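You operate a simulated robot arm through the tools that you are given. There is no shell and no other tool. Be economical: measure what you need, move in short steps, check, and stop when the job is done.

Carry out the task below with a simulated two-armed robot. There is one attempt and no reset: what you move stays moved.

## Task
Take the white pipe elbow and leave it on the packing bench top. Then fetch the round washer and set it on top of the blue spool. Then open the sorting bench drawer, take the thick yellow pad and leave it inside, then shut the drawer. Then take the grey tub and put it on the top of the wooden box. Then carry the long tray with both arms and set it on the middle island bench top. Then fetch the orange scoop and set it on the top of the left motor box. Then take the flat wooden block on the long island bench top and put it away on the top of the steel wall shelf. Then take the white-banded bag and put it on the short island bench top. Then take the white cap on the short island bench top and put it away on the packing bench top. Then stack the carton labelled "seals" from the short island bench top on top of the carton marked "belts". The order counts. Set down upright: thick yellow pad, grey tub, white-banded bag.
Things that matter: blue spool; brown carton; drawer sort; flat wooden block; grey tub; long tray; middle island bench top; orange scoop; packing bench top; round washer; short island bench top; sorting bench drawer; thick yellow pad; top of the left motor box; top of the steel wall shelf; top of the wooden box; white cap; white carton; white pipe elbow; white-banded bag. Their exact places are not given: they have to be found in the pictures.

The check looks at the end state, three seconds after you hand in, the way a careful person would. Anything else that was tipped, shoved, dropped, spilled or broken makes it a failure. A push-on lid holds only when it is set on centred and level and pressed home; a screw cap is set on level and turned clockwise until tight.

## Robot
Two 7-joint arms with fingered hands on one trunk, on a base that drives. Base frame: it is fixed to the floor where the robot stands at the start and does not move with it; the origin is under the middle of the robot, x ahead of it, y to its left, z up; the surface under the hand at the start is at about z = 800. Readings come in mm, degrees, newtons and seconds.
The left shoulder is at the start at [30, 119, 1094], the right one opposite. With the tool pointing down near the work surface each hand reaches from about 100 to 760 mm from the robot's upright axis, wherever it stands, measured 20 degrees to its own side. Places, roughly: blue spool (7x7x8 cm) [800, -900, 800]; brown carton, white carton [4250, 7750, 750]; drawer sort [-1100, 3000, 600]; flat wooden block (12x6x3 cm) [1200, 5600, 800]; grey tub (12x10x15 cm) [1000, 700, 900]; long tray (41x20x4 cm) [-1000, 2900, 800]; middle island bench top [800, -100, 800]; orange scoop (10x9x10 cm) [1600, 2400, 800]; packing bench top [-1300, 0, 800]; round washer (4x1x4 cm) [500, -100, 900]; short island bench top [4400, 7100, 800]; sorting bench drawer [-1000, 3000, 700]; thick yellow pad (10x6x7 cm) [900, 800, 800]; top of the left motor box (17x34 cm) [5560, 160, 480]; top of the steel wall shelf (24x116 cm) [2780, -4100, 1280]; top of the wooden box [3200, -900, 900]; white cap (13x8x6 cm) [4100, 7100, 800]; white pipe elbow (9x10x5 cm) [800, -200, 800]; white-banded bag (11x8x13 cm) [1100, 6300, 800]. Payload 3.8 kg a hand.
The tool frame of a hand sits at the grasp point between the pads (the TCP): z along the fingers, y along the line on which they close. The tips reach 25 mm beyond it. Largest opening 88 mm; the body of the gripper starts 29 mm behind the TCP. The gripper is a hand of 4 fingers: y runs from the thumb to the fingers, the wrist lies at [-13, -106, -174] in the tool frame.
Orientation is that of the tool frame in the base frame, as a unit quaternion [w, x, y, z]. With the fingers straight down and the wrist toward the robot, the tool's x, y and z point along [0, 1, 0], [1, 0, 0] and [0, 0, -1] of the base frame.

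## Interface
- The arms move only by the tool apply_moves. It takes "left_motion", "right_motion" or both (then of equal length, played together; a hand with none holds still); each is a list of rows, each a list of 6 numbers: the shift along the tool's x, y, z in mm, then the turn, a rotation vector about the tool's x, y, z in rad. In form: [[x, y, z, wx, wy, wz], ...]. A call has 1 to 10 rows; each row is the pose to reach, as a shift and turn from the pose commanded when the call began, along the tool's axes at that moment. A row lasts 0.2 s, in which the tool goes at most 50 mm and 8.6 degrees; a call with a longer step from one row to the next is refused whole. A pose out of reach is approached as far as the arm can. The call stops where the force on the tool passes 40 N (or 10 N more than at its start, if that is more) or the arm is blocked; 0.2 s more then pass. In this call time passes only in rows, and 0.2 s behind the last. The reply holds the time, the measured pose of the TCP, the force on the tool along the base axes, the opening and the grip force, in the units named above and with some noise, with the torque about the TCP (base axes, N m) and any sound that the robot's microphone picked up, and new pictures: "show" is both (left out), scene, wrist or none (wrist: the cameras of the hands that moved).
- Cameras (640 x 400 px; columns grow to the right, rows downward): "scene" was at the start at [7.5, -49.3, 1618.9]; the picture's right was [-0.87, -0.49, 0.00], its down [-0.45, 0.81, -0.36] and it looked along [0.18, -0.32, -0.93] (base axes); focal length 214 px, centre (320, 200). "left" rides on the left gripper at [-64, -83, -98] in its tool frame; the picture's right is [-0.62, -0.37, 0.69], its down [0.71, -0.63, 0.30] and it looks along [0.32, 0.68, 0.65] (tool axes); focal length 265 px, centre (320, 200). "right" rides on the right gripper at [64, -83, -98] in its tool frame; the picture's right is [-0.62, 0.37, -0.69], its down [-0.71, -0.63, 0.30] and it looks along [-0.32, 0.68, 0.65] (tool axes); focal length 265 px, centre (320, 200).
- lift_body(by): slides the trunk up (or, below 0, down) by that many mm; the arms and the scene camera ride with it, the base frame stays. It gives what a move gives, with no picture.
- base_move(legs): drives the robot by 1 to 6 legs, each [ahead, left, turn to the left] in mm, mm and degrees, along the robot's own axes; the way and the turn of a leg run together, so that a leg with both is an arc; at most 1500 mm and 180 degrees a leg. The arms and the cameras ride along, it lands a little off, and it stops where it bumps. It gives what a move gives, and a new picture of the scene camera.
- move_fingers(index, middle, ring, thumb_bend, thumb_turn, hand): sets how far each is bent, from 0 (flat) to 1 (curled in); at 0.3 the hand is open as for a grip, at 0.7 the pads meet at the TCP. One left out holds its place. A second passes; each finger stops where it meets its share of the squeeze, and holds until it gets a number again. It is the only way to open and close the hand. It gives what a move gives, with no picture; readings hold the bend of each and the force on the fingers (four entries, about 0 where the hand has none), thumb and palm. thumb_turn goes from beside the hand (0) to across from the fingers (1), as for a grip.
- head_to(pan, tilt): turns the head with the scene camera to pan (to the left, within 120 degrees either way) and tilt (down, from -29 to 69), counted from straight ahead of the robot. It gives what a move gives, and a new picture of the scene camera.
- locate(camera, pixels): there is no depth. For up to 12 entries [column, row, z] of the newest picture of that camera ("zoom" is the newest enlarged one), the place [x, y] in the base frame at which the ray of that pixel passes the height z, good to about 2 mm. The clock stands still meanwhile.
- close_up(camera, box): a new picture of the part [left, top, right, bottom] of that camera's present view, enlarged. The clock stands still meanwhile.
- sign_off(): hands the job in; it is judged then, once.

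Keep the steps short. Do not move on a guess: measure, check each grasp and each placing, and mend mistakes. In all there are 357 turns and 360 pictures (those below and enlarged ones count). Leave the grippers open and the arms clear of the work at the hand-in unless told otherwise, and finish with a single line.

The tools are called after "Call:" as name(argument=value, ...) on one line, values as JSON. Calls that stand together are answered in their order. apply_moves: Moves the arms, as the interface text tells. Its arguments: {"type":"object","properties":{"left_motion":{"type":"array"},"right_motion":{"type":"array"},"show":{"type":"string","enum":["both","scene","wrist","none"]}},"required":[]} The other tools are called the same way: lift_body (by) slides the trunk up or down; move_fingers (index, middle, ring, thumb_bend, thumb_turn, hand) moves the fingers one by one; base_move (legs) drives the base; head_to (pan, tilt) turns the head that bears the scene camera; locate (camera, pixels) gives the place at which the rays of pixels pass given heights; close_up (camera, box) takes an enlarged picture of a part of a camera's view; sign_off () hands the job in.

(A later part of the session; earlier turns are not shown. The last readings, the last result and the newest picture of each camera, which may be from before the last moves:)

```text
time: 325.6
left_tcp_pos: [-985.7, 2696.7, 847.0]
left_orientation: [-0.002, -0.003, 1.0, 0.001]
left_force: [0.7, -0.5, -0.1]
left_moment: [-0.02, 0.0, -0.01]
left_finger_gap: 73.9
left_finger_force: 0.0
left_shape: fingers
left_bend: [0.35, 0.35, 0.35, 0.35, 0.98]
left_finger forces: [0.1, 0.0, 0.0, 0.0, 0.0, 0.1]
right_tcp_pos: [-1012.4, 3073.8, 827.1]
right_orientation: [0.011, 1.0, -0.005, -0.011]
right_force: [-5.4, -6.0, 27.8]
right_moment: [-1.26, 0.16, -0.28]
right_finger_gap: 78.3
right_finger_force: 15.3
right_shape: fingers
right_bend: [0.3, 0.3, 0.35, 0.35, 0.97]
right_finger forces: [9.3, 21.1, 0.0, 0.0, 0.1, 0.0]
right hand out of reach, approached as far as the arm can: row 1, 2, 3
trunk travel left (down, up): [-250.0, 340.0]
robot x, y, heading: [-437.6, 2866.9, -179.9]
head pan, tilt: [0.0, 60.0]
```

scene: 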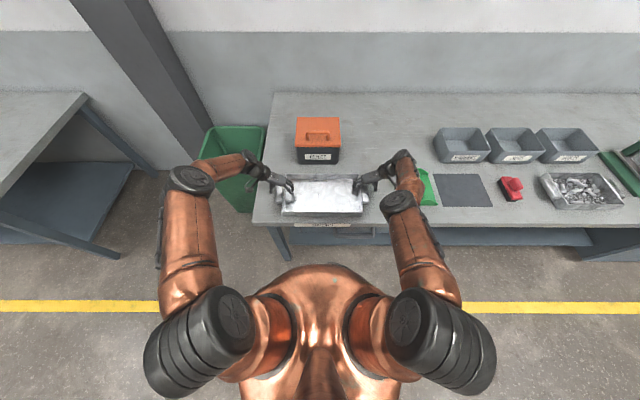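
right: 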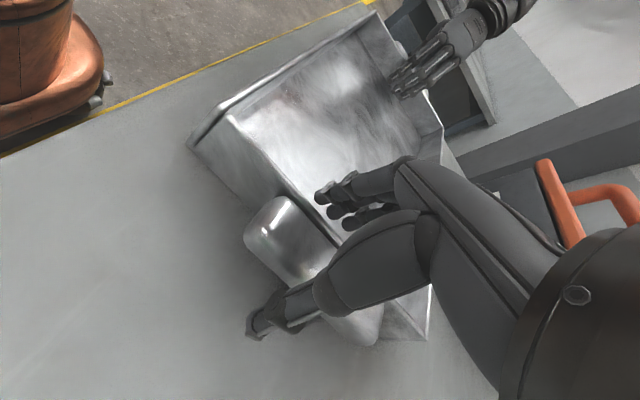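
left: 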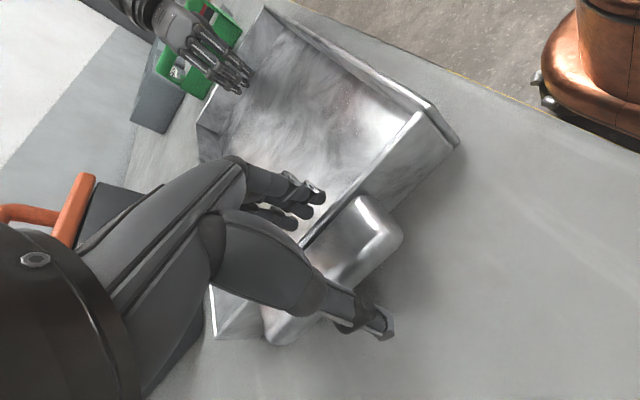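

Right arm is straight-locked. Lift the trunk to clear, then reset the right arm.

Call:
lift_body(by=120)

Call:
apply_moves(right_motion=[[10, 0, -5, 0, 0, 0.149], [20, -10, -10, 0, 0, 0.298], [30, -20, -15, 0, 0, 0.447], [40, -30, -20, 0, 0, 0.596], [50, -40, -25, 0, 0, 0.745], [60, -50, -30, 0, 0, 0.894], [70, -50, -30, 0, 0, 1.043], [80, -50, -30, 0, 0, 1.192], [90, -50, -30, 0, 0, 1.341], [100, -50, -30, 0, 0, 1.49]], show="scene")

```text
time: 327.1
left_tcp_pos: [-986.3, 2697.8, 966.4]
left_orientation: [-0.001, -0.005, 1.0, 0.001]
left_force: [-0.4, 0.3, -0.3]
left_moment: [0.01, -0.01, -0.01]
left_finger_gap: 74.0
left_finger_force: 0.1
left_shape: fingers
left_bend: [0.35, 0.35, 0.35, 0.35, 0.98]
left_finger forces: [0.0, 0.1, 0.0, 0.0, 0.0, 0.0]
right_tcp_pos: [-1012.3, 3075.4, 942.2]
right_orientation: [0.011, 1.0, -0.004, -0.007]
right_force: [-0.1, 0.6, -0.1]
right_moment: [0.01, -0.01, 0.0]
right_finger_gap: 74.4
right_finger_force: 0.0
right_shape: fingers
right_bend: [0.35, 0.35, 0.35, 0.35, 0.98]
right_finger forces: [0.0, 0.0, 0.1, 0.1, 0.0, 0.1]
trunk travel left (down, up): [-370.0, 220.0]
robot x, y, heading: [-436.6, 2864.4, -180.0]
head pan, tilt: [0.0, 60.0]
```

```text
time: 329.3
left_tcp_pos: [-987.1, 2697.5, 966.5]
left_orientation: [-0.001, -0.005, 1.0, 0.001]
left_force: [-0.3, 0.3, -0.4]
left_moment: [0.0, 0.01, 0.01]
left_finger_gap: 73.8
left_finger_force: 0.0
left_shape: fingers
left_bend: [0.35, 0.35, 0.35, 0.35, 0.98]
left_finger forces: [0.0, 0.0, 0.0, 0.0, 0.0, 0.0]
right_tcp_pos: [-1078.2, 3195.7, 869.2]
right_orientation: [0.013, 0.732, -0.681, 0.001]
right_force: [0.8, 1.0, 0.4]
right_moment: [0.0, -0.02, 0.04]
right_finger_gap: 74.2
right_finger_force: 0.1
right_shape: fingers
right_bend: [0.35, 0.35, 0.35, 0.35, 0.98]
right_finger forces: [0.1, 0.0, 0.1, 0.0, 0.1, 0.0]
right hand out of reach, approached as far as the arm can: row 1, 2, 3, 4, 5, 6, 7, 8, 9, 10
trunk travel left (down, up): [-370.0, 220.0]
robot x, y, heading: [-439.0, 2865.3, -180.1]
head pan, tilt: [0.0, 60.0]
```

scene: 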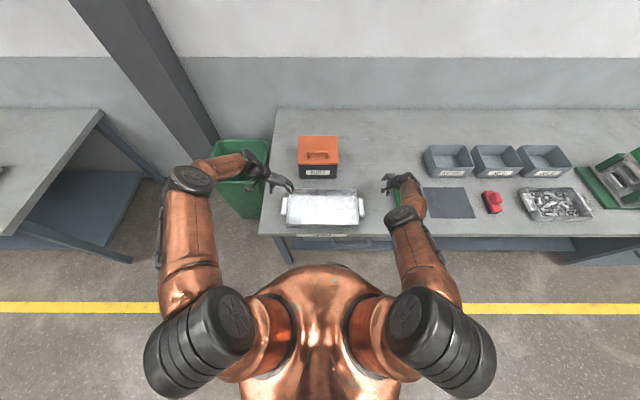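

Clear the bench first: raise trunk and back off, check the green caddy.

Call:
lift_body(by=200)

Call:
base_move(legs=[[-350, 0, 0]])

Call:
close_up(camera="scene", box=[260, 60, 480, 200])

```text
time: 331.4
left_tcp_pos: [-986.9, 2698.1, 1166.6]
left_orientation: [-0.001, -0.005, 1.0, 0.001]
left_force: [1.8, 0.1, 0.2]
left_moment: [-0.01, 0.01, 0.01]
left_finger_gap: 74.0
left_finger_force: 0.0
left_shape: fingers
left_bend: [0.35, 0.35, 0.35, 0.35, 0.98]
left_finger forces: [0.0, 0.0, 0.0, 0.0, 0.1, 0.0]
right_tcp_pos: [-1077.9, 3195.3, 1069.8]
right_orientation: [0.013, 0.732, -0.681, 0.001]
right_force: [-0.2, 0.1, -0.2]
right_moment: [0.05, 0.01, -0.02]
right_finger_gap: 74.2
right_finger_force: 0.2
right_shape: fingers
right_bend: [0.35, 0.35, 0.35, 0.35, 0.98]
right_finger forces: [0.0, 0.0, 0.0, 0.1, 0.0, 0.0]
trunk travel left (down, up): [-570.0, 20.0]
robot x, y, heading: [-441.3, 2868.1, -179.8]
head pan, tilt: [0.0, 60.0]
```

```text
time: 333.7
left_tcp_pos: [-636.2, 2698.9, 1165.9]
left_orientation: [0.0, -0.003, 1.0, 0.001]
left_force: [0.6, 1.0, 0.4]
left_moment: [0.0, 0.02, -0.01]
left_finger_gap: 73.9
left_finger_force: 0.0
left_shape: fingers
left_bend: [0.35, 0.35, 0.35, 0.35, 0.98]
left_finger forces: [0.1, 0.0, 0.0, 0.0, 0.1, 0.0]
right_tcp_pos: [-727.5, 3196.6, 1069.3]
right_orientation: [0.011, 0.732, -0.681, 0.002]
right_force: [-0.8, 0.6, -1.0]
right_moment: [0.02, -0.03, 0.0]
right_finger_gap: 74.3
right_finger_force: 0.0
right_shape: fingers
right_bend: [0.35, 0.35, 0.35, 0.35, 0.98]
right_finger forces: [0.1, 0.0, 0.0, 0.0, 0.0, 0.0]
trunk travel left (down, up): [-570.0, 20.0]
robot x, y, heading: [-87.8, 2865.5, -180.2]
head pan, tilt: [0.0, 60.0]
```

scene: 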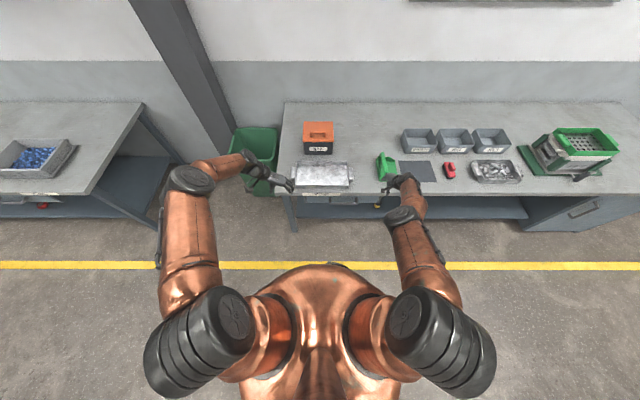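

```text
2.86 times, centred on (370, 130) of scene
```

zoom: 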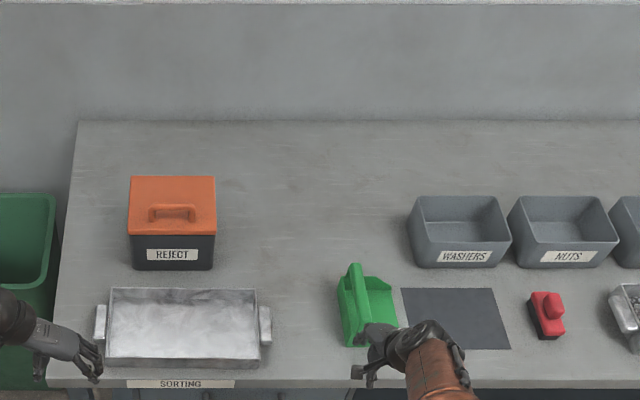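

Bench items look intact. Reset the right arm with tilt plus retraction.

Call:
apply_moves(right_motion=[[0, -20, 0, -0.14, 0, 0], [0, -40, 0, -0.28, 0, 0], [0, -60, 0, -0.42, 0, 0], [0, -80, 0, -0.56, 0, 0], [0, -110, 0, -0.7, 0, 0], [0, -140, 0, -0.84, 0, 0]], show="none")

Call:
apply_moves(right_motion=[[0, -16, -19, -0.1, 0, 0], [0, -32, -38, -0.2, 0, 0], [0, -50, -57, -0.3, 0, 0], [0, -66, -76, -0.4, 0, 0], [0, -82, -95, -0.5, 0, 0], [0, -98, -113, -0.6, 0, 0]], show="none")

```text
time: 335.1
left_tcp_pos: [-635.6, 2701.1, 1167.8]
left_orientation: [-0.002, -0.005, 1.0, -0.001]
left_force: [0.9, 0.4, 0.8]
left_moment: [0.0, 0.02, 0.03]
left_finger_gap: 74.1
left_finger_force: 0.1
left_shape: fingers
left_bend: [0.35, 0.35, 0.35, 0.35, 0.98]
left_finger forces: [0.1, 0.1, 0.0, 0.0, 0.0, 0.0]
right_tcp_pos: [-659.7, 3307.9, 1102.0]
right_orientation: [0.312, 0.662, -0.622, -0.277]
right_force: [0.3, 0.2, 0.5]
right_moment: [0.02, -0.01, 0.0]
right_finger_gap: 74.5
right_finger_force: 0.0
right_shape: fingers
right_bend: [0.35, 0.35, 0.35, 0.35, 0.98]
right_finger forces: [0.1, 0.0, 0.1, 0.1, 0.0, 0.0]
right hand out of reach, approached as far as the arm can: row 1, 2, 3, 4, 5, 6
trunk travel left (down, up): [-570.0, 20.0]
robot x, y, heading: [-85.5, 2867.8, -180.0]
head pan, tilt: [0.0, 60.0]
```

```text
time: 336.5
left_tcp_pos: [-636.7, 2699.3, 1166.3]
left_orientation: [-0.001, -0.004, 1.0, 0.0]
left_force: [0.4, 0.2, -0.3]
left_moment: [-0.01, -0.01, 0.01]
left_finger_gap: 73.9
left_finger_force: 0.1
left_shape: fingers
left_bend: [0.35, 0.35, 0.35, 0.35, 0.98]
left_finger forces: [0.1, 0.0, 0.0, 0.1, 0.0, 0.1]
right_tcp_pos: [-537.0, 3373.9, 1195.2]
right_orientation: [0.493, 0.542, -0.512, -0.447]
right_force: [0.0, -0.3, 0.2]
right_moment: [0.0, 0.01, -0.01]
right_finger_gap: 74.4
right_finger_force: 0.0
right_shape: fingers
right_bend: [0.35, 0.35, 0.35, 0.35, 0.98]
right_finger forces: [0.0, 0.0, 0.0, 0.0, 0.0, 0.0]
right hand out of reach, approached as far as the arm can: row 1, 3, 4, 5, 6
trunk travel left (down, up): [-570.0, 20.0]
robot x, y, heading: [-91.0, 2867.3, -180.2]
head pan, tilt: [0.0, 60.0]
```

Call:
apply_moves(right_motion=[[25, -10, -25, 0, 0, 0], [50, -20, -50, 0, 0, 0], [75, -30, -75, 0, 0, 0], [100, -40, -100, 0, 0, 0], [120, -50, -125, 0, 0, 0]], show="scene")

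```text
time: 337.7
left_tcp_pos: [-634.6, 2699.6, 1168.4]
left_orientation: [-0.001, -0.004, 1.0, -0.001]
left_force: [0.7, -0.4, 0.3]
left_moment: [0.02, 0.02, 0.04]
left_finger_gap: 73.8
left_finger_force: 0.1
left_shape: fingers
left_bend: [0.35, 0.35, 0.35, 0.35, 0.98]
left_finger forces: [0.0, 0.0, 0.1, 0.0, 0.0, 0.1]
right_tcp_pos: [-443.8, 3405.7, 1185.2]
right_orientation: [0.492, 0.541, -0.513, -0.449]
right_force: [-1.1, 0.6, -0.1]
right_moment: [-0.02, -0.04, -0.02]
right_finger_gap: 74.4
right_finger_force: 0.1
right_shape: fingers
right_bend: [0.35, 0.35, 0.35, 0.35, 0.98]
right_finger forces: [0.1, 0.1, 0.1, 0.0, 0.0, 0.0]
right hand out of reach, approached as far as the arm can: row 1, 2, 3, 4, 5
trunk travel left (down, up): [-570.0, 20.0]
robot x, y, heading: [-88.3, 2868.9, -179.9]
head pan, tilt: [0.0, 60.0]
```

scene: 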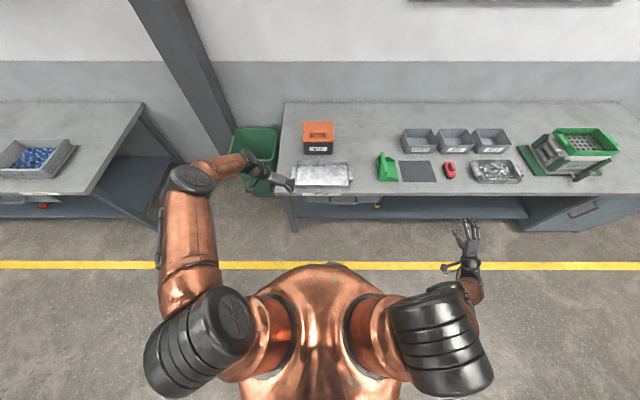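

Call:
apply_moves(right_motion=[[30, 15, 0, 0.1, 0, 0], [60, 30, 0, 0.2, 0, 0], [90, 40, 0, 0.3, 0, 0], [120, 40, 0, 0.4, 0, 0], [150, 40, 0, 0.5, 0, 0], [180, 40, 0, 0.6, 0, 0]], show="none")

Call:
apply_moves(right_motion=[[20, 0, 0, 0.14, 0, 0], [45, 0, 0, 0.28, 0, 0], [60, 0, 0, 0.42, 0, 0], [60, 0, 0, 0.56, 0, 0], [60, 0, 0, 0.7, 0, 0], [60, 0, 0, 0.83, 0, 0]], show="scene")

```text
time: 339.1
left_tcp_pos: [-635.6, 2698.8, 1165.9]
left_orientation: [-0.001, -0.004, 1.0, 0.001]
left_force: [-1.0, -0.2, 0.4]
left_moment: [0.04, 0.01, 0.01]
left_finger_gap: 73.9
left_finger_force: 0.1
left_shape: fingers
left_bend: [0.35, 0.35, 0.35, 0.35, 0.98]
left_finger forces: [0.0, 0.0, 0.0, 0.0, 0.0, 0.1]
right_tcp_pos: [-509.1, 3388.3, 1070.4]
right_orientation: [0.31, 0.663, -0.623, -0.277]
right_force: [-0.5, 0.1, -0.4]
right_moment: [0.01, -0.02, 0.02]
right_finger_gap: 74.1
right_finger_force: 0.0
right_shape: fingers
right_bend: [0.35, 0.35, 0.35, 0.35, 0.98]
right_finger forces: [0.1, 0.0, 0.0, 0.0, 0.0, 0.0]
right hand out of reach, approached as far as the arm can: row 1, 2, 3, 4, 5, 6
trunk travel left (down, up): [-570.0, 20.0]
robot x, y, heading: [-90.1, 2873.0, -180.2]
head pan, tilt: [0.0, 60.0]
```

```text
time: 340.5
left_tcp_pos: [-635.4, 2698.9, 1167.4]
left_orientation: [-0.001, -0.004, 1.0, 0.001]
left_force: [1.2, -0.6, 0.1]
left_moment: [-0.04, 0.01, -0.01]
left_finger_gap: 74.0
left_finger_force: 0.1
left_shape: fingers
left_bend: [0.35, 0.35, 0.35, 0.35, 0.98]
left_finger forces: [0.0, 0.1, 0.1, 0.1, 0.0, 0.1]
right_tcp_pos: [-549.1, 3386.8, 1010.1]
right_orientation: [0.015, 0.732, -0.681, -0.001]
right_force: [0.0, -0.2, 0.5]
right_moment: [0.03, -0.04, -0.01]
right_finger_gap: 74.1
right_finger_force: 0.1
right_shape: fingers
right_bend: [0.35, 0.35, 0.35, 0.35, 0.98]
right_finger forces: [0.0, 0.1, 0.0, 0.1, 0.1, 0.0]
right hand out of reach, approached as far as the arm can: row 1, 2, 3, 4, 5, 6
trunk travel left (down, up): [-570.0, 20.0]
robot x, y, heading: [-89.8, 2870.9, -179.7]
head pan, tilt: [0.0, 60.0]
```

scene: 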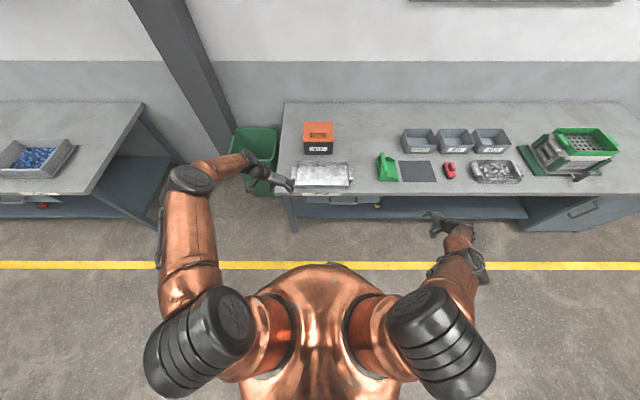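

Repeat the reset at the height (relative to the shoulder) where it worked before.

Call:
apply_moves(right_motion=[[0, 0, -40, -0.1, 0, 0], [0, 0, -80, -0.2, 0, 0], [0, 0, -120, -0.3, 0, 0], [0, 0, -160, -0.4, 0, 0], [0, 0, -200, -0.52, 0, 0], [0, 0, -240, -0.64, 0, 0], [0, 0, -280, -0.76, 0, 0], [0, 0, -310, -0.86, 0, 0]], show="none")

Call:
apply_moves(right_motion=[[20, -16, -19, -0.1, 0, 0], [40, -32, -38, -0.2, 0, 0], [60, -50, -57, -0.3, 0, 0], [80, -66, -76, -0.4, 0, 0], [100, -82, -95, -0.5, 0, 0], [120, -98, -113, -0.6, 0, 0]], show="scene")

```text
time: 342.3
left_tcp_pos: [-635.3, 2699.7, 1168.4]
left_orientation: [-0.001, -0.005, 1.0, 0.0]
left_force: [0.9, -0.7, 0.2]
left_moment: [0.03, 0.02, -0.01]
left_finger_gap: 73.9
left_finger_force: 0.1
left_shape: fingers
left_bend: [0.35, 0.35, 0.35, 0.35, 0.98]
left_finger forces: [0.0, 0.1, 0.1, 0.1, 0.0, 0.0]
right_tcp_pos: [-565.0, 3510.5, 1253.6]
right_orientation: [0.32, 0.659, -0.618, -0.286]
right_force: [-0.8, -0.7, 0.4]
right_moment: [0.0, -0.03, -0.01]
right_finger_gap: 74.3
right_finger_force: 0.0
right_shape: fingers
right_bend: [0.35, 0.35, 0.35, 0.35, 0.98]
right_finger forces: [0.1, 0.0, 0.0, 0.1, 0.1, 0.1]
right hand out of reach, approached as far as the arm can: row 1, 2, 3, 4, 5, 6, 7, 8
trunk travel left (down, up): [-570.0, 20.0]
robot x, y, heading: [-83.7, 2867.8, -179.6]
head pan, tilt: [0.0, 60.0]
```

```text
time: 343.7
left_tcp_pos: [-636.4, 2699.3, 1165.0]
left_orientation: [-0.001, -0.004, 1.0, 0.001]
left_force: [-0.4, -0.2, 0.5]
left_moment: [0.01, 0.02, -0.02]
left_finger_gap: 74.2
left_finger_force: 0.1
left_shape: fingers
left_bend: [0.35, 0.35, 0.35, 0.35, 0.98]
left_finger forces: [0.0, 0.0, 0.1, 0.0, 0.0, 0.1]
right_tcp_pos: [-405.8, 3413.4, 1185.3]
right_orientation: [0.5, 0.538, -0.504, -0.454]
right_force: [-0.1, -0.3, 0.1]
right_moment: [-0.01, -0.02, -0.01]
right_finger_gap: 74.5
right_finger_force: 0.0
right_shape: fingers
right_bend: [0.35, 0.35, 0.35, 0.35, 0.98]
right_finger forces: [0.1, 0.1, 0.1, 0.1, 0.1, 0.1]
right hand out of reach, approached as far as the arm can: row 1, 2, 3, 4, 5, 6
trunk travel left (down, up): [-570.0, 20.0]
robot x, y, heading: [-89.5, 2866.6, -179.7]
head pan, tilt: [0.0, 60.0]
```

scene: 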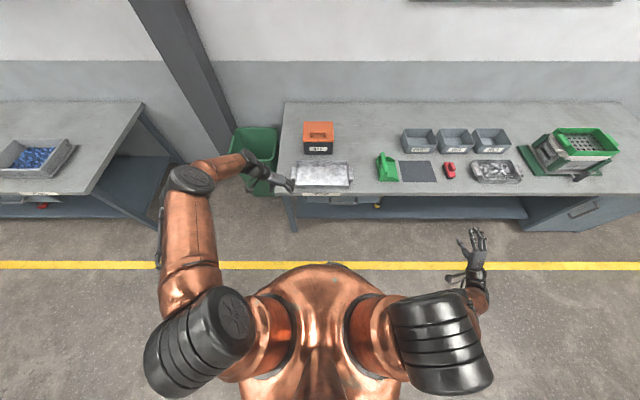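

Call:
apply_moves(right_motion=[[30, 20, 0, 0, 0, 0], [60, 40, 0, 0, 0, 0], [90, 60, 0, 0, 0, 0], [120, 80, 0, 0, 0, 0], [150, 100, 0, 0, 0, 0], [180, 120, 0, 0, 0, 0]], show="none")

Call:
apply_moves(right_motion=[[0, 20, 10, 0.12, 0, 0], [0, 40, 20, 0.24, 0, 0], [0, 60, 30, 0.36, 0, 0], [0, 70, 40, 0.48, 0, 0], [0, 80, 50, 0.6, 0, 0], [0, 80, 60, 0.72, 0, 0]], show="scene")

```text
time: 345.1
left_tcp_pos: [-635.9, 2700.1, 1166.9]
left_orientation: [-0.001, -0.004, 1.0, 0.0]
left_force: [0.3, 0.3, -0.6]
left_moment: [-0.05, 0.02, -0.01]
left_finger_gap: 73.9
left_finger_force: 0.0
left_shape: fingers
left_bend: [0.35, 0.35, 0.35, 0.35, 0.98]
left_finger forces: [0.0, 0.0, 0.1, 0.0, 0.1, 0.1]
right_tcp_pos: [-405.3, 3370.1, 1214.8]
right_orientation: [0.5, 0.533, -0.507, -0.457]
right_force: [0.0, -0.5, -0.5]
right_moment: [0.0, 0.01, 0.03]
right_finger_gap: 74.2
right_finger_force: 0.1
right_shape: fingers
right_bend: [0.35, 0.35, 0.35, 0.35, 0.98]
right_finger forces: [0.0, 0.0, 0.0, 0.0, 0.0, 0.0]
right hand out of reach, approached as far as the arm can: row 1, 2, 3, 4, 5, 6
trunk travel left (down, up): [-570.0, 20.0]
robot x, y, heading: [-85.5, 2868.3, -179.7]
head pan, tilt: [0.0, 60.0]
```

```text
time: 346.5
left_tcp_pos: [-636.3, 2698.3, 1166.6]
left_orientation: [-0.001, -0.004, 1.0, 0.001]
left_force: [-0.4, -0.2, 0.3]
left_moment: [0.02, 0.01, 0.0]
left_finger_gap: 74.2
left_finger_force: 0.0
left_shape: fingers
left_bend: [0.35, 0.35, 0.35, 0.35, 0.98]
left_finger forces: [0.1, 0.0, 0.0, 0.1, 0.0, 0.0]
right_tcp_pos: [-473.0, 3366.8, 1288.3]
right_orientation: [0.279, 0.676, -0.636, -0.248]
right_force: [0.3, 0.4, 0.1]
right_moment: [-0.01, 0.04, 0.0]
right_finger_gap: 74.6
right_finger_force: 0.1
right_shape: fingers
right_bend: [0.35, 0.35, 0.35, 0.35, 0.98]
right_finger forces: [0.0, 0.0, 0.1, 0.0, 0.0, 0.0]
trunk travel left (down, up): [-570.0, 20.0]
robot x, y, heading: [-84.3, 2870.4, -179.9]
head pan, tilt: [0.0, 60.0]
```

scene: 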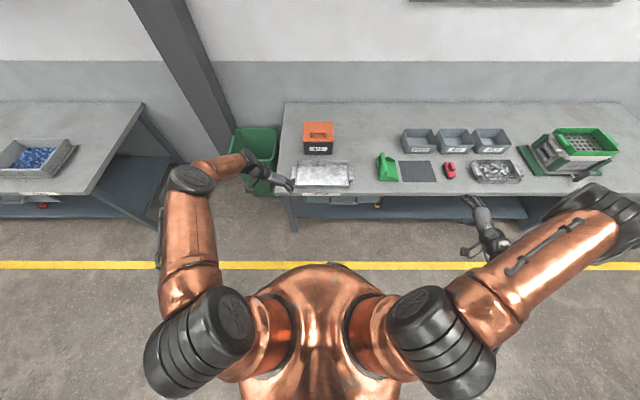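

Unlocked. Straighten to fingers-down and move inward.

Call:
apply_moves(right_motion=[[30, 0, 0, 0.14, 0, 0], [60, 0, 0, 0.28, 0, 0], [90, 0, 0, 0.42, 0, 0], [120, 0, 0, 0.56, 0, 0], [150, 0, 0, 0.7, 0, 0], [180, 0, 0, 0.77, 0, 0], [200, 0, 0, 0.77, 0, 0]], show="none")

Call:
lift_body(by=-320)

```text
time: 348.1
left_tcp_pos: [-636.7, 2698.3, 1166.7]
left_orientation: [-0.001, -0.004, 1.0, 0.001]
left_force: [-0.6, -0.3, 0.0]
left_moment: [-0.01, 0.01, -0.02]
left_finger_gap: 74.0
left_finger_force: 0.0
left_shape: fingers
left_bend: [0.35, 0.35, 0.35, 0.35, 0.98]
left_finger forces: [0.1, 0.0, 0.1, 0.0, 0.1, 0.1]
right_tcp_pos: [-459.7, 3166.8, 1291.9]
right_orientation: [0.005, 0.732, -0.681, 0.009]
right_force: [0.3, 0.6, -0.6]
right_moment: [-0.01, -0.01, -0.04]
right_finger_gap: 74.6
right_finger_force: 0.1
right_shape: fingers
right_bend: [0.35, 0.35, 0.35, 0.35, 0.98]
right_finger forces: [0.0, 0.0, 0.1, 0.0, 0.1, 0.0]
trunk travel left (down, up): [-570.0, 20.0]
robot x, y, heading: [-87.5, 2872.3, -179.8]
head pan, tilt: [0.0, 60.0]
```

```text
time: 351.3
left_tcp_pos: [-636.1, 2699.5, 847.3]
left_orientation: [-0.001, -0.004, 1.0, 0.0]
left_force: [-0.7, -0.1, 0.3]
left_moment: [0.0, 0.03, -0.02]
left_finger_gap: 73.9
left_finger_force: 0.1
left_shape: fingers
left_bend: [0.35, 0.35, 0.35, 0.35, 0.98]
left_finger forces: [0.0, 0.1, 0.0, 0.0, 0.1, 0.0]
right_tcp_pos: [-459.2, 3167.9, 971.4]
right_orientation: [0.005, 0.732, -0.681, 0.009]
right_force: [0.6, 0.7, -0.1]
right_moment: [0.05, -0.01, 0.01]
right_finger_gap: 74.6
right_finger_force: 0.1
right_shape: fingers
right_bend: [0.35, 0.35, 0.35, 0.35, 0.98]
right_finger forces: [0.0, 0.1, 0.0, 0.0, 0.1, 0.0]
trunk travel left (down, up): [-250.0, 340.0]
robot x, y, heading: [-89.1, 2870.6, -180.0]
head pan, tilt: [0.0, 60.0]
```

Pre-position both hands for a closer stance.

Call:
apply_moves(left_motion=[[-5, -1, -12, 0, 0, 0], [-9, -2, -24, 0, 0, 0], [-14, -3, -36, 0, 0, 0], [-18, -4, -48, 0, 0, 0], [-22, -5, -60, 0, 0, 0], [-27, -6, -72, 0, 0, 0], [-31, -7, -84, 0, 0, 0], [-36, -8, -95, 0, 0, 0], [-40, -9, -105, 0, 0, 0], [-44, -9, -115, 0, 0, 0]], right_motion=[[9, 14, 0, 0, 0, -0.149], [19, 28, 0, 0, 0, -0.298], [28, 42, 0, 0, 0, -0.447], [38, 56, 0, 0, 0, -0.596], [47, 70, 0, 0, 0, -0.745], [56, 84, 0, 0, 0, -0.894], [66, 98, 0, 0, 0, -1.043], [75, 112, 0, 0, 0, -1.192], [85, 126, 0, 0, 0, -1.341], [94, 140, 0, 0, 0, -1.49]], show="none")

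Call:
base_move(legs=[[390, 0, 0]])

```text
time: 353.5
left_tcp_pos: [-591.8, 2691.2, 962.5]
left_orientation: [-0.001, -0.004, 1.0, 0.001]
left_force: [0.6, 0.4, -0.4]
left_moment: [0.01, -0.01, 0.02]
left_finger_gap: 73.8
left_finger_force: 0.1
left_shape: fingers
left_bend: [0.35, 0.35, 0.35, 0.35, 0.98]
left_finger forces: [0.0, 0.0, 0.0, 0.0, 0.0, 0.0]
right_tcp_pos: [-593.6, 3064.8, 972.3]
right_orientation: [0.01, 1.0, -0.004, 0.003]
right_force: [-0.9, 0.8, 0.4]
right_moment: [-0.01, 0.01, 0.01]
right_finger_gap: 74.3
right_finger_force: 0.2
right_shape: fingers
right_bend: [0.35, 0.35, 0.35, 0.35, 0.98]
right_finger forces: [0.0, 0.0, 0.1, 0.0, 0.0, 0.1]
trunk travel left (down, up): [-250.0, 340.0]
robot x, y, heading: [-85.7, 2870.6, -180.2]
head pan, tilt: [0.0, 60.0]
```

```text
time: 355.9
left_tcp_pos: [-989.4, 2692.4, 960.7]
left_orientation: [-0.001, -0.004, 1.0, 0.001]
left_force: [-0.6, -0.2, -0.5]
left_moment: [-0.01, -0.03, 0.0]
left_finger_gap: 73.9
left_finger_force: 0.0
left_shape: fingers
left_bend: [0.35, 0.35, 0.35, 0.35, 0.98]
left_finger forces: [0.0, 0.0, 0.0, 0.0, 0.1, 0.0]
right_tcp_pos: [-989.0, 3064.9, 972.8]
right_orientation: [0.01, 1.0, -0.005, 0.003]
right_force: [0.3, -0.6, 0.4]
right_moment: [-0.01, -0.02, -0.01]
right_finger_gap: 74.6
right_finger_force: 0.0
right_shape: fingers
right_bend: [0.35, 0.35, 0.35, 0.35, 0.98]
right_finger forces: [0.1, 0.0, 0.0, 0.0, 0.0, 0.1]
trunk travel left (down, up): [-250.0, 340.0]
robot x, y, heading: [-486.0, 2870.6, 180.1]
head pan, tilt: [0.0, 60.0]
```

scene: 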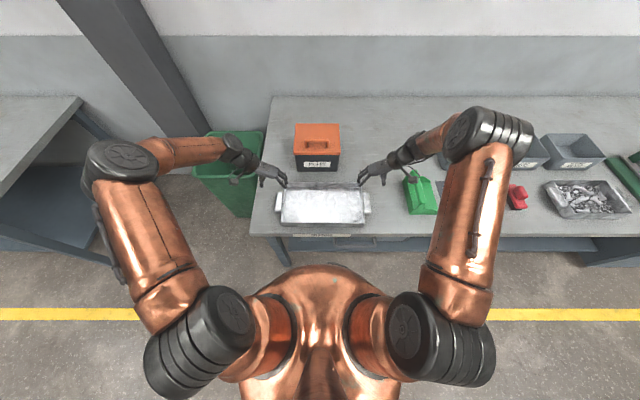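

Descend to just above the rim and check.

Call:
apply_moves(left_motion=[[0, 0, 35, 0, 0, 0], [0, 0, 70, 0, 0, 0], [0, 0, 88, 0, 0, 0]], right_motion=[[0, 0, 40, 0, 0, 0], [0, 0, 80, 0, 0, 0], [0, 0, 100, 0, 0, 0]], show="wrist")

```text
time: 356.7
left_tcp_pos: [-988.9, 2691.5, 870.9]
left_orientation: [-0.001, -0.004, 1.0, 0.001]
left_force: [-0.5, 0.3, 0.9]
left_moment: [0.0, -0.02, 0.0]
left_finger_gap: 73.9
left_finger_force: 0.0
left_shape: fingers
left_bend: [0.35, 0.35, 0.35, 0.35, 0.98]
left_finger forces: [0.0, 0.0, 0.0, 0.0, 0.0, 0.1]
right_tcp_pos: [-986.9, 3062.0, 873.4]
right_orientation: [0.01, 1.0, -0.006, 0.002]
right_force: [0.3, -0.5, 0.2]
right_moment: [0.03, 0.0, 0.02]
right_finger_gap: 74.1
right_finger_force: 0.1
right_shape: fingers
right_bend: [0.35, 0.35, 0.35, 0.35, 0.98]
right_finger forces: [0.0, 0.1, 0.1, 0.0, 0.0, 0.0]
trunk travel left (down, up): [-250.0, 340.0]
robot x, y, heading: [-484.6, 2868.9, 180.1]
head pan, tilt: [0.0, 60.0]
```

right: 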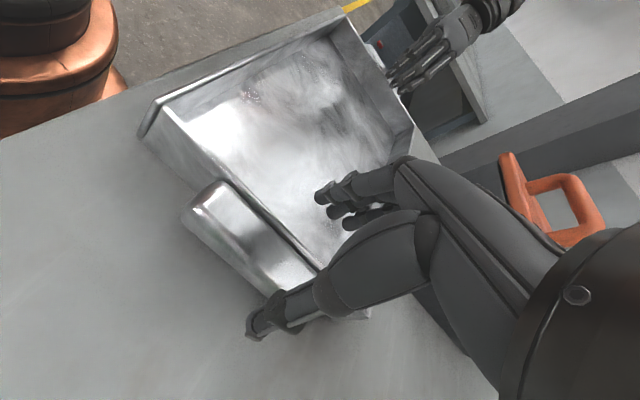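
left: 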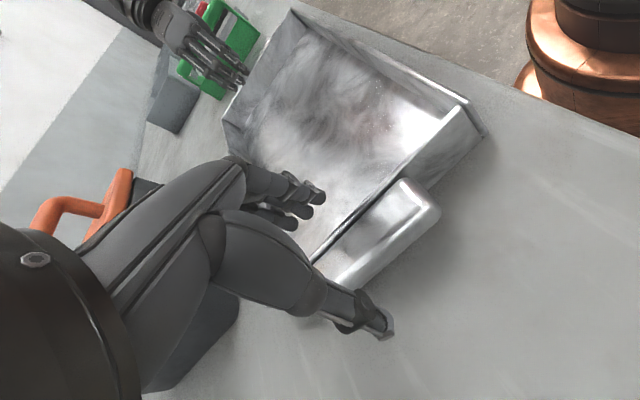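

Both straddle wall+handle. Descend to z≈835 and close.

Call:
apply_moves(left_motion=[[0, 0, 20, 0, 0, 0], [0, 0, 36, 0, 0, 0]], right_motion=[[0, 0, 20, 0, 0, 0], [0, 0, 38, 0, 0, 0]], show="none")

Call:
move_fingers(hand="left", index=0.72, middle=0.72, ring=0.72, thumb_bend=0.7)

Call:
move_fingers(hand="right", index=0.72, middle=0.72, ring=0.72, thumb_bend=0.7)

Call:
close_up(camera="right", box=[100, 60, 520, 360])

Call:
close_up(camera="left", box=[120, 60, 540, 360])

```text
time: 357.3
left_tcp_pos: [-988.6, 2691.7, 837.9]
left_orientation: [-0.001, -0.004, 1.0, -0.001]
left_force: [-0.3, -0.6, -0.3]
left_moment: [-0.02, -0.01, -0.01]
left_finger_gap: 73.7
left_finger_force: 0.0
left_shape: fingers
left_bend: [0.35, 0.35, 0.35, 0.35, 0.98]
left_finger forces: [0.0, 0.0, 0.0, 0.1, 0.1, 0.0]
right_tcp_pos: [-988.7, 3063.2, 836.6]
right_orientation: [0.009, 1.0, -0.005, 0.002]
right_force: [-0.4, 0.6, -0.6]
right_moment: [-0.01, -0.01, 0.02]
right_finger_gap: 74.4
right_finger_force: 0.0
right_shape: fingers
right_bend: [0.35, 0.35, 0.35, 0.35, 0.98]
right_finger forces: [0.0, 0.0, 0.1, 0.0, 0.0, 0.1]
trunk travel left (down, up): [-250.0, 340.0]
robot x, y, heading: [-486.2, 2867.0, 180.1]
head pan, tilt: [0.0, 60.0]
```

```text
time: 358.3
left_tcp_pos: [-986.4, 2692.0, 838.5]
left_orientation: [-0.001, -0.003, 1.0, 0.0]
left_force: [0.8, 0.7, -0.5]
left_moment: [0.03, -0.11, -0.25]
left_finger_gap: 30.1
left_finger_force: 19.3
left_shape: fingers
left_bend: [0.6, 0.63, 0.63, 0.54, 0.96]
left_finger forces: [7.1, 6.2, 6.2, 0.0, 19.6, 0.0]
right_tcp_pos: [-988.0, 3061.8, 836.8]
right_orientation: [0.01, 1.0, -0.005, 0.003]
right_force: [0.1, 0.0, 0.1]
right_moment: [-0.04, -0.03, 0.01]
right_finger_gap: 74.4
right_finger_force: 0.0
right_shape: fingers
right_bend: [0.35, 0.35, 0.35, 0.35, 0.98]
right_finger forces: [0.0, 0.0, 0.0, 0.0, 0.0, 0.1]
trunk travel left (down, up): [-250.0, 340.0]
robot x, y, heading: [-484.6, 2867.9, 179.8]
head pan, tilt: [0.0, 60.0]
```

```text
time: 359.3
left_tcp_pos: [-986.6, 2692.9, 839.3]
left_orientation: [-0.001, -0.003, 1.0, 0.002]
left_force: [-0.2, 26.0, 1.0]
left_moment: [0.47, -0.05, -0.38]
left_finger_gap: 29.4
left_finger_force: 22.9
left_shape: fingers
left_bend: [0.55, 0.59, 0.58, 0.57, 0.97]
left_finger forces: [11.5, 11.7, 12.0, 0.0, 9.8, 0.0]
right_tcp_pos: [-987.7, 3059.7, 836.7]
right_orientation: [0.011, 1.0, -0.003, 0.004]
right_force: [1.2, -25.4, 0.1]
right_moment: [-0.57, 0.0, 0.4]
right_finger_gap: 29.1
right_finger_force: 20.2
right_shape: fingers
right_bend: [0.54, 0.55, 0.55, 0.6, 0.97]
right_finger forces: [11.0, 10.6, 11.2, 0.0, 7.5, 0.1]
trunk travel left (down, up): [-250.0, 340.0]
robot x, y, heading: [-483.9, 2871.8, 180.0]
head pan, tilt: [0.0, 60.0]
```

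```text
1.33 times, centred on (310, 210) of right
```

zoom: 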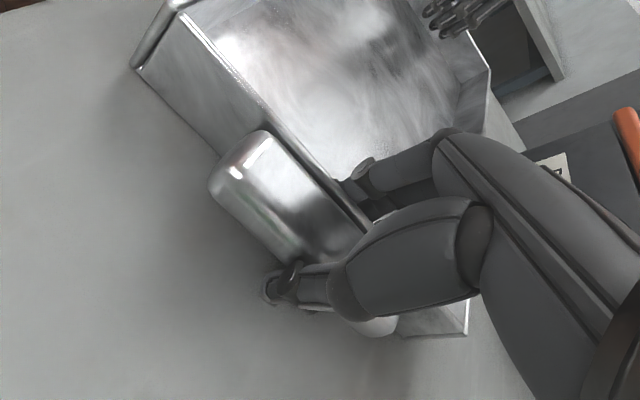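

```text
1.33 times, centred on (330, 210) of left
```

zoom: 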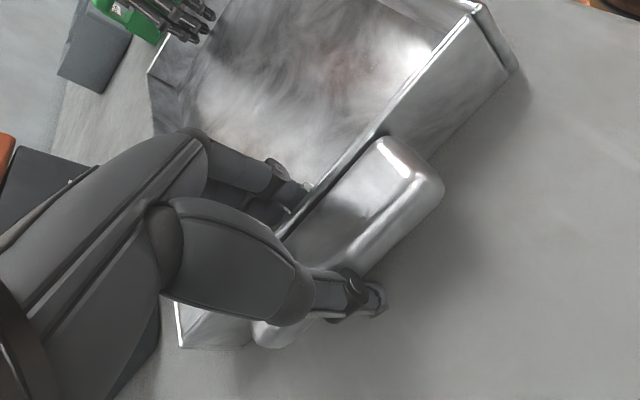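

Grips are firm. Relieve the lateral stress slightly, then lift both together.

Call:
apply_moves(left_motion=[[0, 3, 0, 0, 0, 0], [0, 3, -10, 0, 0, 0], [0, 3, -25, 0, 0, 0], [0, 3, -45, 0, 0, 0]], right_motion=[[0, 3, 0, 0, 0, 0], [0, 3, -10, 0, 0, 0], [0, 3, -25, 0, 0, 0], [0, 3, -45, 0, 0, 0]], show="scene")

```text
time: 360.3
left_tcp_pos: [-987.5, 2694.4, 883.7]
left_orientation: [-0.001, -0.002, 1.0, 0.0]
left_force: [0.5, 18.5, -3.1]
left_moment: [0.42, -0.01, -0.33]
left_finger_gap: 29.3
left_finger_force: 20.9
left_shape: fingers
left_bend: [0.55, 0.59, 0.58, 0.57, 0.97]
left_finger forces: [9.6, 10.1, 10.6, 0.1, 11.6, 0.0]
right_tcp_pos: [-987.3, 3061.3, 879.4]
right_orientation: [0.01, 1.0, -0.005, 0.003]
right_force: [-0.2, -19.0, -2.0]
right_moment: [-0.51, 0.03, 0.31]
right_finger_gap: 28.9
right_finger_force: 18.3
right_shape: fingers
right_bend: [0.54, 0.55, 0.55, 0.6, 0.97]
right_finger forces: [9.1, 9.4, 9.4, 0.0, 9.5, 0.1]
trunk travel left (down, up): [-250.0, 340.0]
robot x, y, heading: [-483.3, 2869.3, 180.1]
head pan, tilt: [0.0, 60.0]
```

scene: 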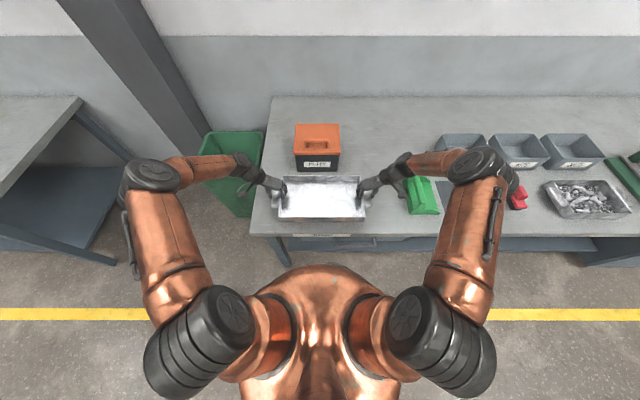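

Tray lifted level. Raise by trunk and carry it to the island's left end.

Call:
lift_body(by=110)

Call:
base_move(legs=[[-450, 0, 0], [0, 1400, 0], [0, 0, 90], [0, 1000, 0]])

```text
time: 361.8
left_tcp_pos: [-988.8, 2693.4, 992.8]
left_orientation: [-0.002, -0.002, 1.0, 0.001]
left_force: [-0.1, 18.6, -3.6]
left_moment: [0.4, -0.03, -0.33]
left_finger_gap: 29.3
left_finger_force: 20.1
left_shape: fingers
left_bend: [0.55, 0.59, 0.58, 0.57, 0.97]
left_finger forces: [9.3, 9.7, 10.2, 0.0, 10.2, 0.1]
right_tcp_pos: [-989.4, 3059.6, 988.9]
right_orientation: [0.01, 1.0, -0.005, 0.003]
right_force: [0.1, -18.2, -2.1]
right_moment: [-0.51, 0.02, 0.31]
right_finger_gap: 29.0
right_finger_force: 18.6
right_shape: fingers
right_bend: [0.54, 0.55, 0.55, 0.6, 0.97]
right_finger forces: [9.1, 9.3, 9.4, 0.1, 9.3, 0.0]
trunk travel left (down, up): [-360.0, 230.0]
robot x, y, heading: [-483.1, 2869.8, 180.1]
head pan, tilt: [0.0, 60.0]
```

```text
time: 379.5
left_tcp_pos: [1099.6, 963.9, 992.6]
left_orientation: [-0.001, -0.703, 0.711, 0.0]
left_force: [-18.9, 0.5, -3.6]
left_moment: [0.04, 0.38, -0.34]
left_finger_gap: 29.4
left_finger_force: 19.5
left_shape: fingers
left_bend: [0.55, 0.59, 0.58, 0.57, 0.97]
left_finger forces: [9.4, 9.6, 10.1, 0.1, 9.9, 0.0]
right_tcp_pos: [733.2, 969.4, 989.9]
right_orientation: [0.004, 0.716, 0.698, 0.01]
right_force: [18.9, 0.3, -2.6]
right_moment: [-0.02, -0.48, 0.37]
right_finger_gap: 29.1
right_finger_force: 19.0
right_shape: fingers
right_bend: [0.54, 0.55, 0.55, 0.6, 0.97]
right_finger forces: [9.3, 9.3, 9.4, 0.0, 9.2, 0.1]
trunk travel left (down, up): [-360.0, 230.0]
robot x, y, heading: [932.5, 1474.3, -91.0]
head pan, tilt: [0.0, 60.0]
```

scene: 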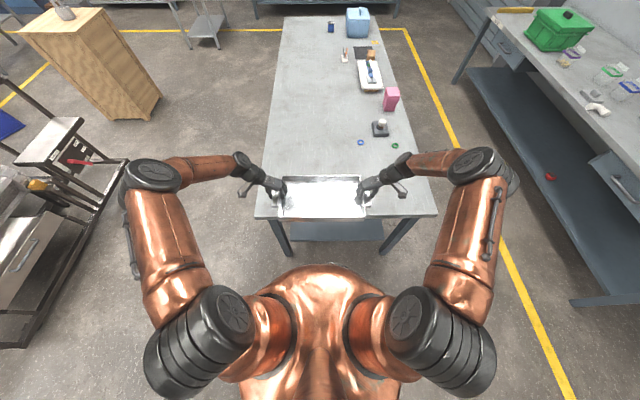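

Advance over the bench.

Call:
base_move(legs=[[0, 60, 1], [215, 0, 0]])

Call:
close_up(camera="scene", box=[240, 120, 440, 245])

```text
time: 381.8
left_tcp_pos: [1170.8, 750.2, 993.4]
left_orientation: [0.001, 0.711, -0.703, -0.001]
left_force: [-23.1, 0.0, -1.1]
left_moment: [-0.01, 0.45, -0.39]
left_finger_gap: 29.2
left_finger_force: 21.3
left_shape: fingers
left_bend: [0.56, 0.6, 0.59, 0.56, 0.97]
left_finger forces: [10.6, 11.0, 11.4, 0.0, 10.1, 0.1]
right_tcp_pos: [807.2, 746.8, 990.7]
right_orientation: [0.005, 0.709, 0.705, 0.01]
right_force: [22.2, 0.7, -2.2]
right_moment: [0.01, -0.5, 0.34]
right_finger_gap: 28.9
right_finger_force: 20.0
right_shape: fingers
right_bend: [0.54, 0.56, 0.55, 0.6, 0.97]
right_finger forces: [10.2, 10.3, 10.7, 0.0, 8.5, 0.0]
trunk travel left (down, up): [-360.0, 230.0]
robot x, y, heading: [995.8, 1254.6, -89.7]
head pan, tilt: [0.0, 60.0]
```

scene: 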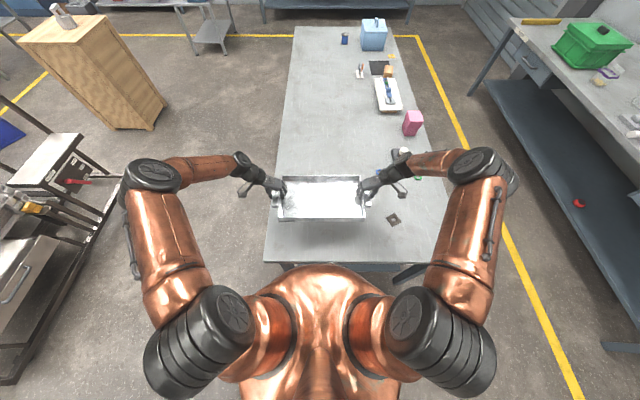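

```text
3.20 times, centred on (340, 182) of scene
```

zoom: 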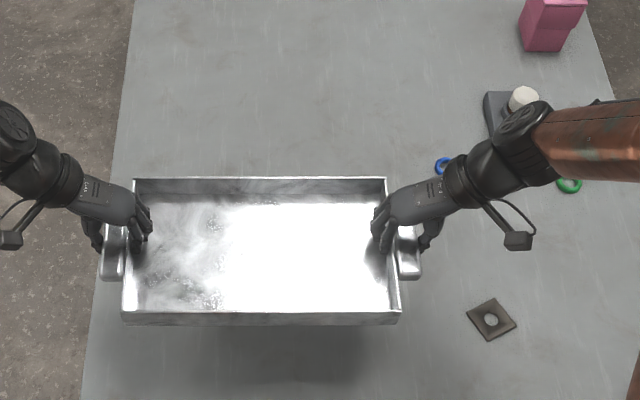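

Area below is free. Lower with the trunk.

Call:
lift_body(by=-140)

Call:
lift_body(by=-8)

Call:
lift_body(by=-5)

```text
time: 383.4
left_tcp_pos: [1170.5, 751.1, 853.7]
left_orientation: [0.001, 0.711, -0.703, -0.001]
left_force: [-20.5, -0.2, -2.5]
left_moment: [0.0, 0.39, -0.36]
left_finger_gap: 29.3
left_finger_force: 20.6
left_shape: fingers
left_bend: [0.57, 0.6, 0.59, 0.56, 0.97]
left_finger forces: [10.2, 10.2, 10.8, 0.0, 10.9, 0.0]
right_tcp_pos: [807.5, 747.8, 850.7]
right_orientation: [0.006, 0.707, 0.707, 0.011]
right_force: [20.4, 0.5, -1.8]
right_moment: [0.0, -0.46, 0.35]
right_finger_gap: 29.1
right_finger_force: 18.4
right_shape: fingers
right_bend: [0.55, 0.56, 0.56, 0.59, 0.97]
right_finger forces: [9.7, 9.7, 10.0, 0.0, 9.0, 0.0]
trunk travel left (down, up): [-220.0, 370.0]
robot x, y, heading: [995.7, 1252.3, -89.6]
head pan, tilt: [0.0, 60.0]
```

```text
time: 384.0
left_tcp_pos: [1170.2, 750.7, 844.9]
left_orientation: [0.003, 0.711, -0.703, 0.0]
left_force: [-21.4, -0.1, -2.5]
left_moment: [0.01, 0.42, -0.37]
left_finger_gap: 28.9
left_finger_force: 21.3
left_shape: fingers
left_bend: [0.57, 0.6, 0.59, 0.56, 0.97]
left_finger forces: [10.3, 10.5, 11.0, 0.1, 10.6, 0.0]
right_tcp_pos: [808.2, 748.4, 841.2]
right_orientation: [0.006, 0.708, 0.706, 0.011]
right_force: [21.4, 0.1, -1.9]
right_moment: [-0.03, -0.47, 0.33]
right_finger_gap: 29.1
right_finger_force: 19.1
right_shape: fingers
right_bend: [0.55, 0.56, 0.56, 0.59, 0.97]
right_finger forces: [9.8, 9.7, 10.2, 0.0, 8.8, 0.0]
trunk travel left (down, up): [-212.0, 378.0]
robot x, y, heading: [996.2, 1250.0, -89.7]
head pan, tilt: [0.0, 60.0]
```

```text
time: 384.5
left_tcp_pos: [1170.4, 750.4, 839.3]
left_orientation: [0.002, 0.711, -0.703, 0.0]
left_force: [-20.1, -0.2, -3.2]
left_moment: [0.09, 0.42, -0.37]
left_finger_gap: 29.1
left_finger_force: 21.0
left_shape: fingers
left_bend: [0.56, 0.6, 0.59, 0.56, 0.97]
left_finger forces: [10.4, 10.4, 10.5, 0.0, 10.7, 0.0]
right_tcp_pos: [809.0, 747.3, 837.0]
right_orientation: [0.006, 0.708, 0.706, 0.01]
right_force: [21.1, -0.4, -0.8]
right_moment: [0.02, -0.49, 0.33]
right_finger_gap: 28.8
right_finger_force: 19.4
right_shape: fingers
right_bend: [0.55, 0.56, 0.56, 0.59, 0.97]
right_finger forces: [9.9, 9.8, 9.9, 0.1, 8.8, 0.0]
trunk travel left (down, up): [-207.0, 383.0]
robot x, y, heading: [994.5, 1255.4, -89.7]
head pan, tilt: [0.0, 60.0]
```

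Call:
lift_body(by=-4)

Call:
move_fingers(hand="left", index=0.35, middle=0.35, ring=0.35, thumb_bend=0.35)

Call:
move_fingers(hand="right", index=0.35, middle=0.35, ring=0.35, thumb_bend=0.35)

Call:
lift_body(by=150)

Call:
base_move(legs=[[-250, 0, 0]])

```text
time: 385.1
left_tcp_pos: [1171.5, 751.2, 837.7]
left_orientation: [0.003, 0.71, -0.704, 0.001]
left_force: [-19.6, -1.9, 2.8]
left_moment: [0.04, 0.38, -0.34]
left_finger_gap: 29.2
left_finger_force: 21.4
left_shape: fingers
left_bend: [0.56, 0.6, 0.59, 0.56, 0.97]
left_finger forces: [10.3, 10.3, 10.2, 0.0, 11.5, 0.1]
right_tcp_pos: [807.5, 747.3, 835.4]
right_orientation: [0.008, 0.708, 0.706, 0.01]
right_force: [18.3, 1.0, 12.7]
right_moment: [0.0, -0.54, 0.32]
right_finger_gap: 28.9
right_finger_force: 18.9
right_shape: fingers
right_bend: [0.55, 0.56, 0.56, 0.6, 0.97]
right_finger forces: [9.4, 9.7, 9.3, 0.0, 9.8, 0.1]
trunk travel left (down, up): [-203.0, 387.0]
robot x, y, heading: [993.5, 1256.2, -89.7]
head pan, tilt: [0.0, 60.0]
```

```text
time: 386.1
left_tcp_pos: [1172.4, 751.2, 836.4]
left_orientation: [0.001, 0.711, -0.703, -0.001]
left_force: [-0.4, 0.2, -0.3]
left_moment: [0.03, -0.02, 0.05]
left_finger_gap: 73.9
left_finger_force: 0.1
left_shape: fingers
left_bend: [0.35, 0.35, 0.35, 0.35, 0.97]
left_finger forces: [0.0, 0.0, 0.1, 0.0, 0.0, 0.1]
right_tcp_pos: [806.9, 748.4, 834.2]
right_orientation: [0.006, 0.708, 0.706, 0.009]
right_force: [-1.5, -3.0, 15.7]
right_moment: [0.03, -0.03, 0.23]
right_finger_gap: 29.1
right_finger_force: 17.1
right_shape: fingers
right_bend: [0.59, 0.6, 0.6, 0.58, 0.97]
right_finger forces: [6.0, 5.6, 5.5, 0.0, 17.1, 0.0]
trunk travel left (down, up): [-203.0, 387.0]
robot x, y, heading: [993.2, 1253.2, -89.9]
head pan, tilt: [0.0, 60.0]
```

```text
time: 387.1
left_tcp_pos: [1171.0, 751.3, 836.9]
left_orientation: [0.002, 0.711, -0.704, -0.001]
left_force: [0.1, -0.5, 0.1]
left_moment: [0.02, 0.0, -0.02]
left_finger_gap: 73.8
left_finger_force: 0.0
left_shape: fingers
left_bend: [0.35, 0.35, 0.35, 0.35, 0.97]
left_finger forces: [0.1, 0.1, 0.1, 0.1, 0.0, 0.0]
right_tcp_pos: [807.2, 746.9, 832.9]
right_orientation: [0.005, 0.708, 0.706, 0.01]
right_force: [0.0, -0.7, -0.4]
right_moment: [0.0, 0.0, 0.01]
right_finger_gap: 73.8
right_finger_force: 0.0
right_shape: fingers
right_bend: [0.35, 0.35, 0.35, 0.35, 0.97]
right_finger forces: [0.1, 0.1, 0.0, 0.0, 0.1, 0.0]
trunk travel left (down, up): [-203.0, 387.0]
robot x, y, heading: [997.1, 1251.4, -89.7]
head pan, tilt: [0.0, 60.0]
```

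```text
time: 388.8
left_tcp_pos: [1170.5, 750.1, 985.9]
left_orientation: [0.002, 0.711, -0.703, -0.001]
left_force: [1.1, -0.2, 0.1]
left_moment: [-0.07, -0.01, -0.03]
left_finger_gap: 73.6
left_finger_force: 0.0
left_shape: fingers
left_bend: [0.35, 0.35, 0.35, 0.35, 0.97]
left_finger forces: [0.0, 0.0, 0.0, 0.1, 0.0, 0.0]
right_tcp_pos: [806.9, 748.0, 982.4]
right_orientation: [0.005, 0.708, 0.706, 0.01]
right_force: [-0.2, 0.6, 0.8]
right_moment: [0.02, 0.0, 0.03]
right_finger_gap: 74.0
right_finger_force: 0.0
right_shape: fingers
right_bend: [0.35, 0.35, 0.35, 0.35, 0.97]
right_finger forces: [0.0, 0.0, 0.0, 0.0, 0.1, 0.1]
trunk travel left (down, up): [-353.0, 237.0]
robot x, y, heading: [993.9, 1249.7, -89.7]
head pan, tilt: [0.0, 60.0]
```

```text
time: 390.6
left_tcp_pos: [1170.9, 999.5, 986.3]
left_orientation: [0.002, 0.713, -0.701, 0.0]
left_force: [0.0, 0.4, 0.7]
left_moment: [-0.03, 0.02, 0.01]
left_finger_gap: 73.7
left_finger_force: 0.0
left_shape: fingers
left_bend: [0.35, 0.35, 0.35, 0.35, 0.97]
left_finger forces: [0.0, 0.0, 0.0, 0.0, 0.1, 0.0]
right_tcp_pos: [807.3, 994.9, 983.6]
right_orientation: [0.005, 0.706, 0.708, 0.009]
right_force: [-0.2, 0.0, -0.6]
right_moment: [-0.01, -0.03, 0.01]
right_finger_gap: 73.7
right_finger_force: 0.0
right_shape: fingers
right_bend: [0.35, 0.35, 0.35, 0.35, 0.97]
right_finger forces: [0.0, 0.1, 0.0, 0.0, 0.0, 0.1]
trunk travel left (down, up): [-353.0, 237.0]
robot x, y, heading: [994.7, 1500.0, -89.4]
head pan, tilt: [0.0, 60.0]
```

scene: 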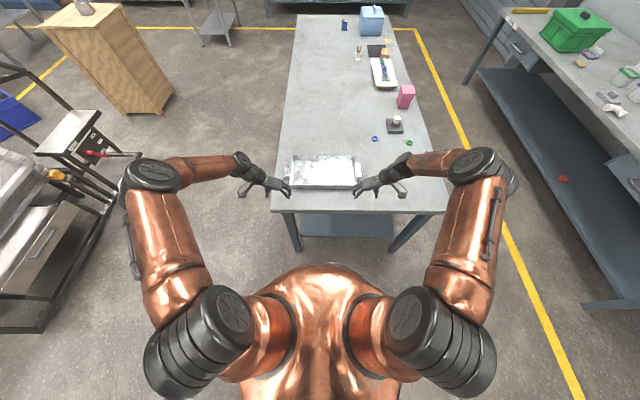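

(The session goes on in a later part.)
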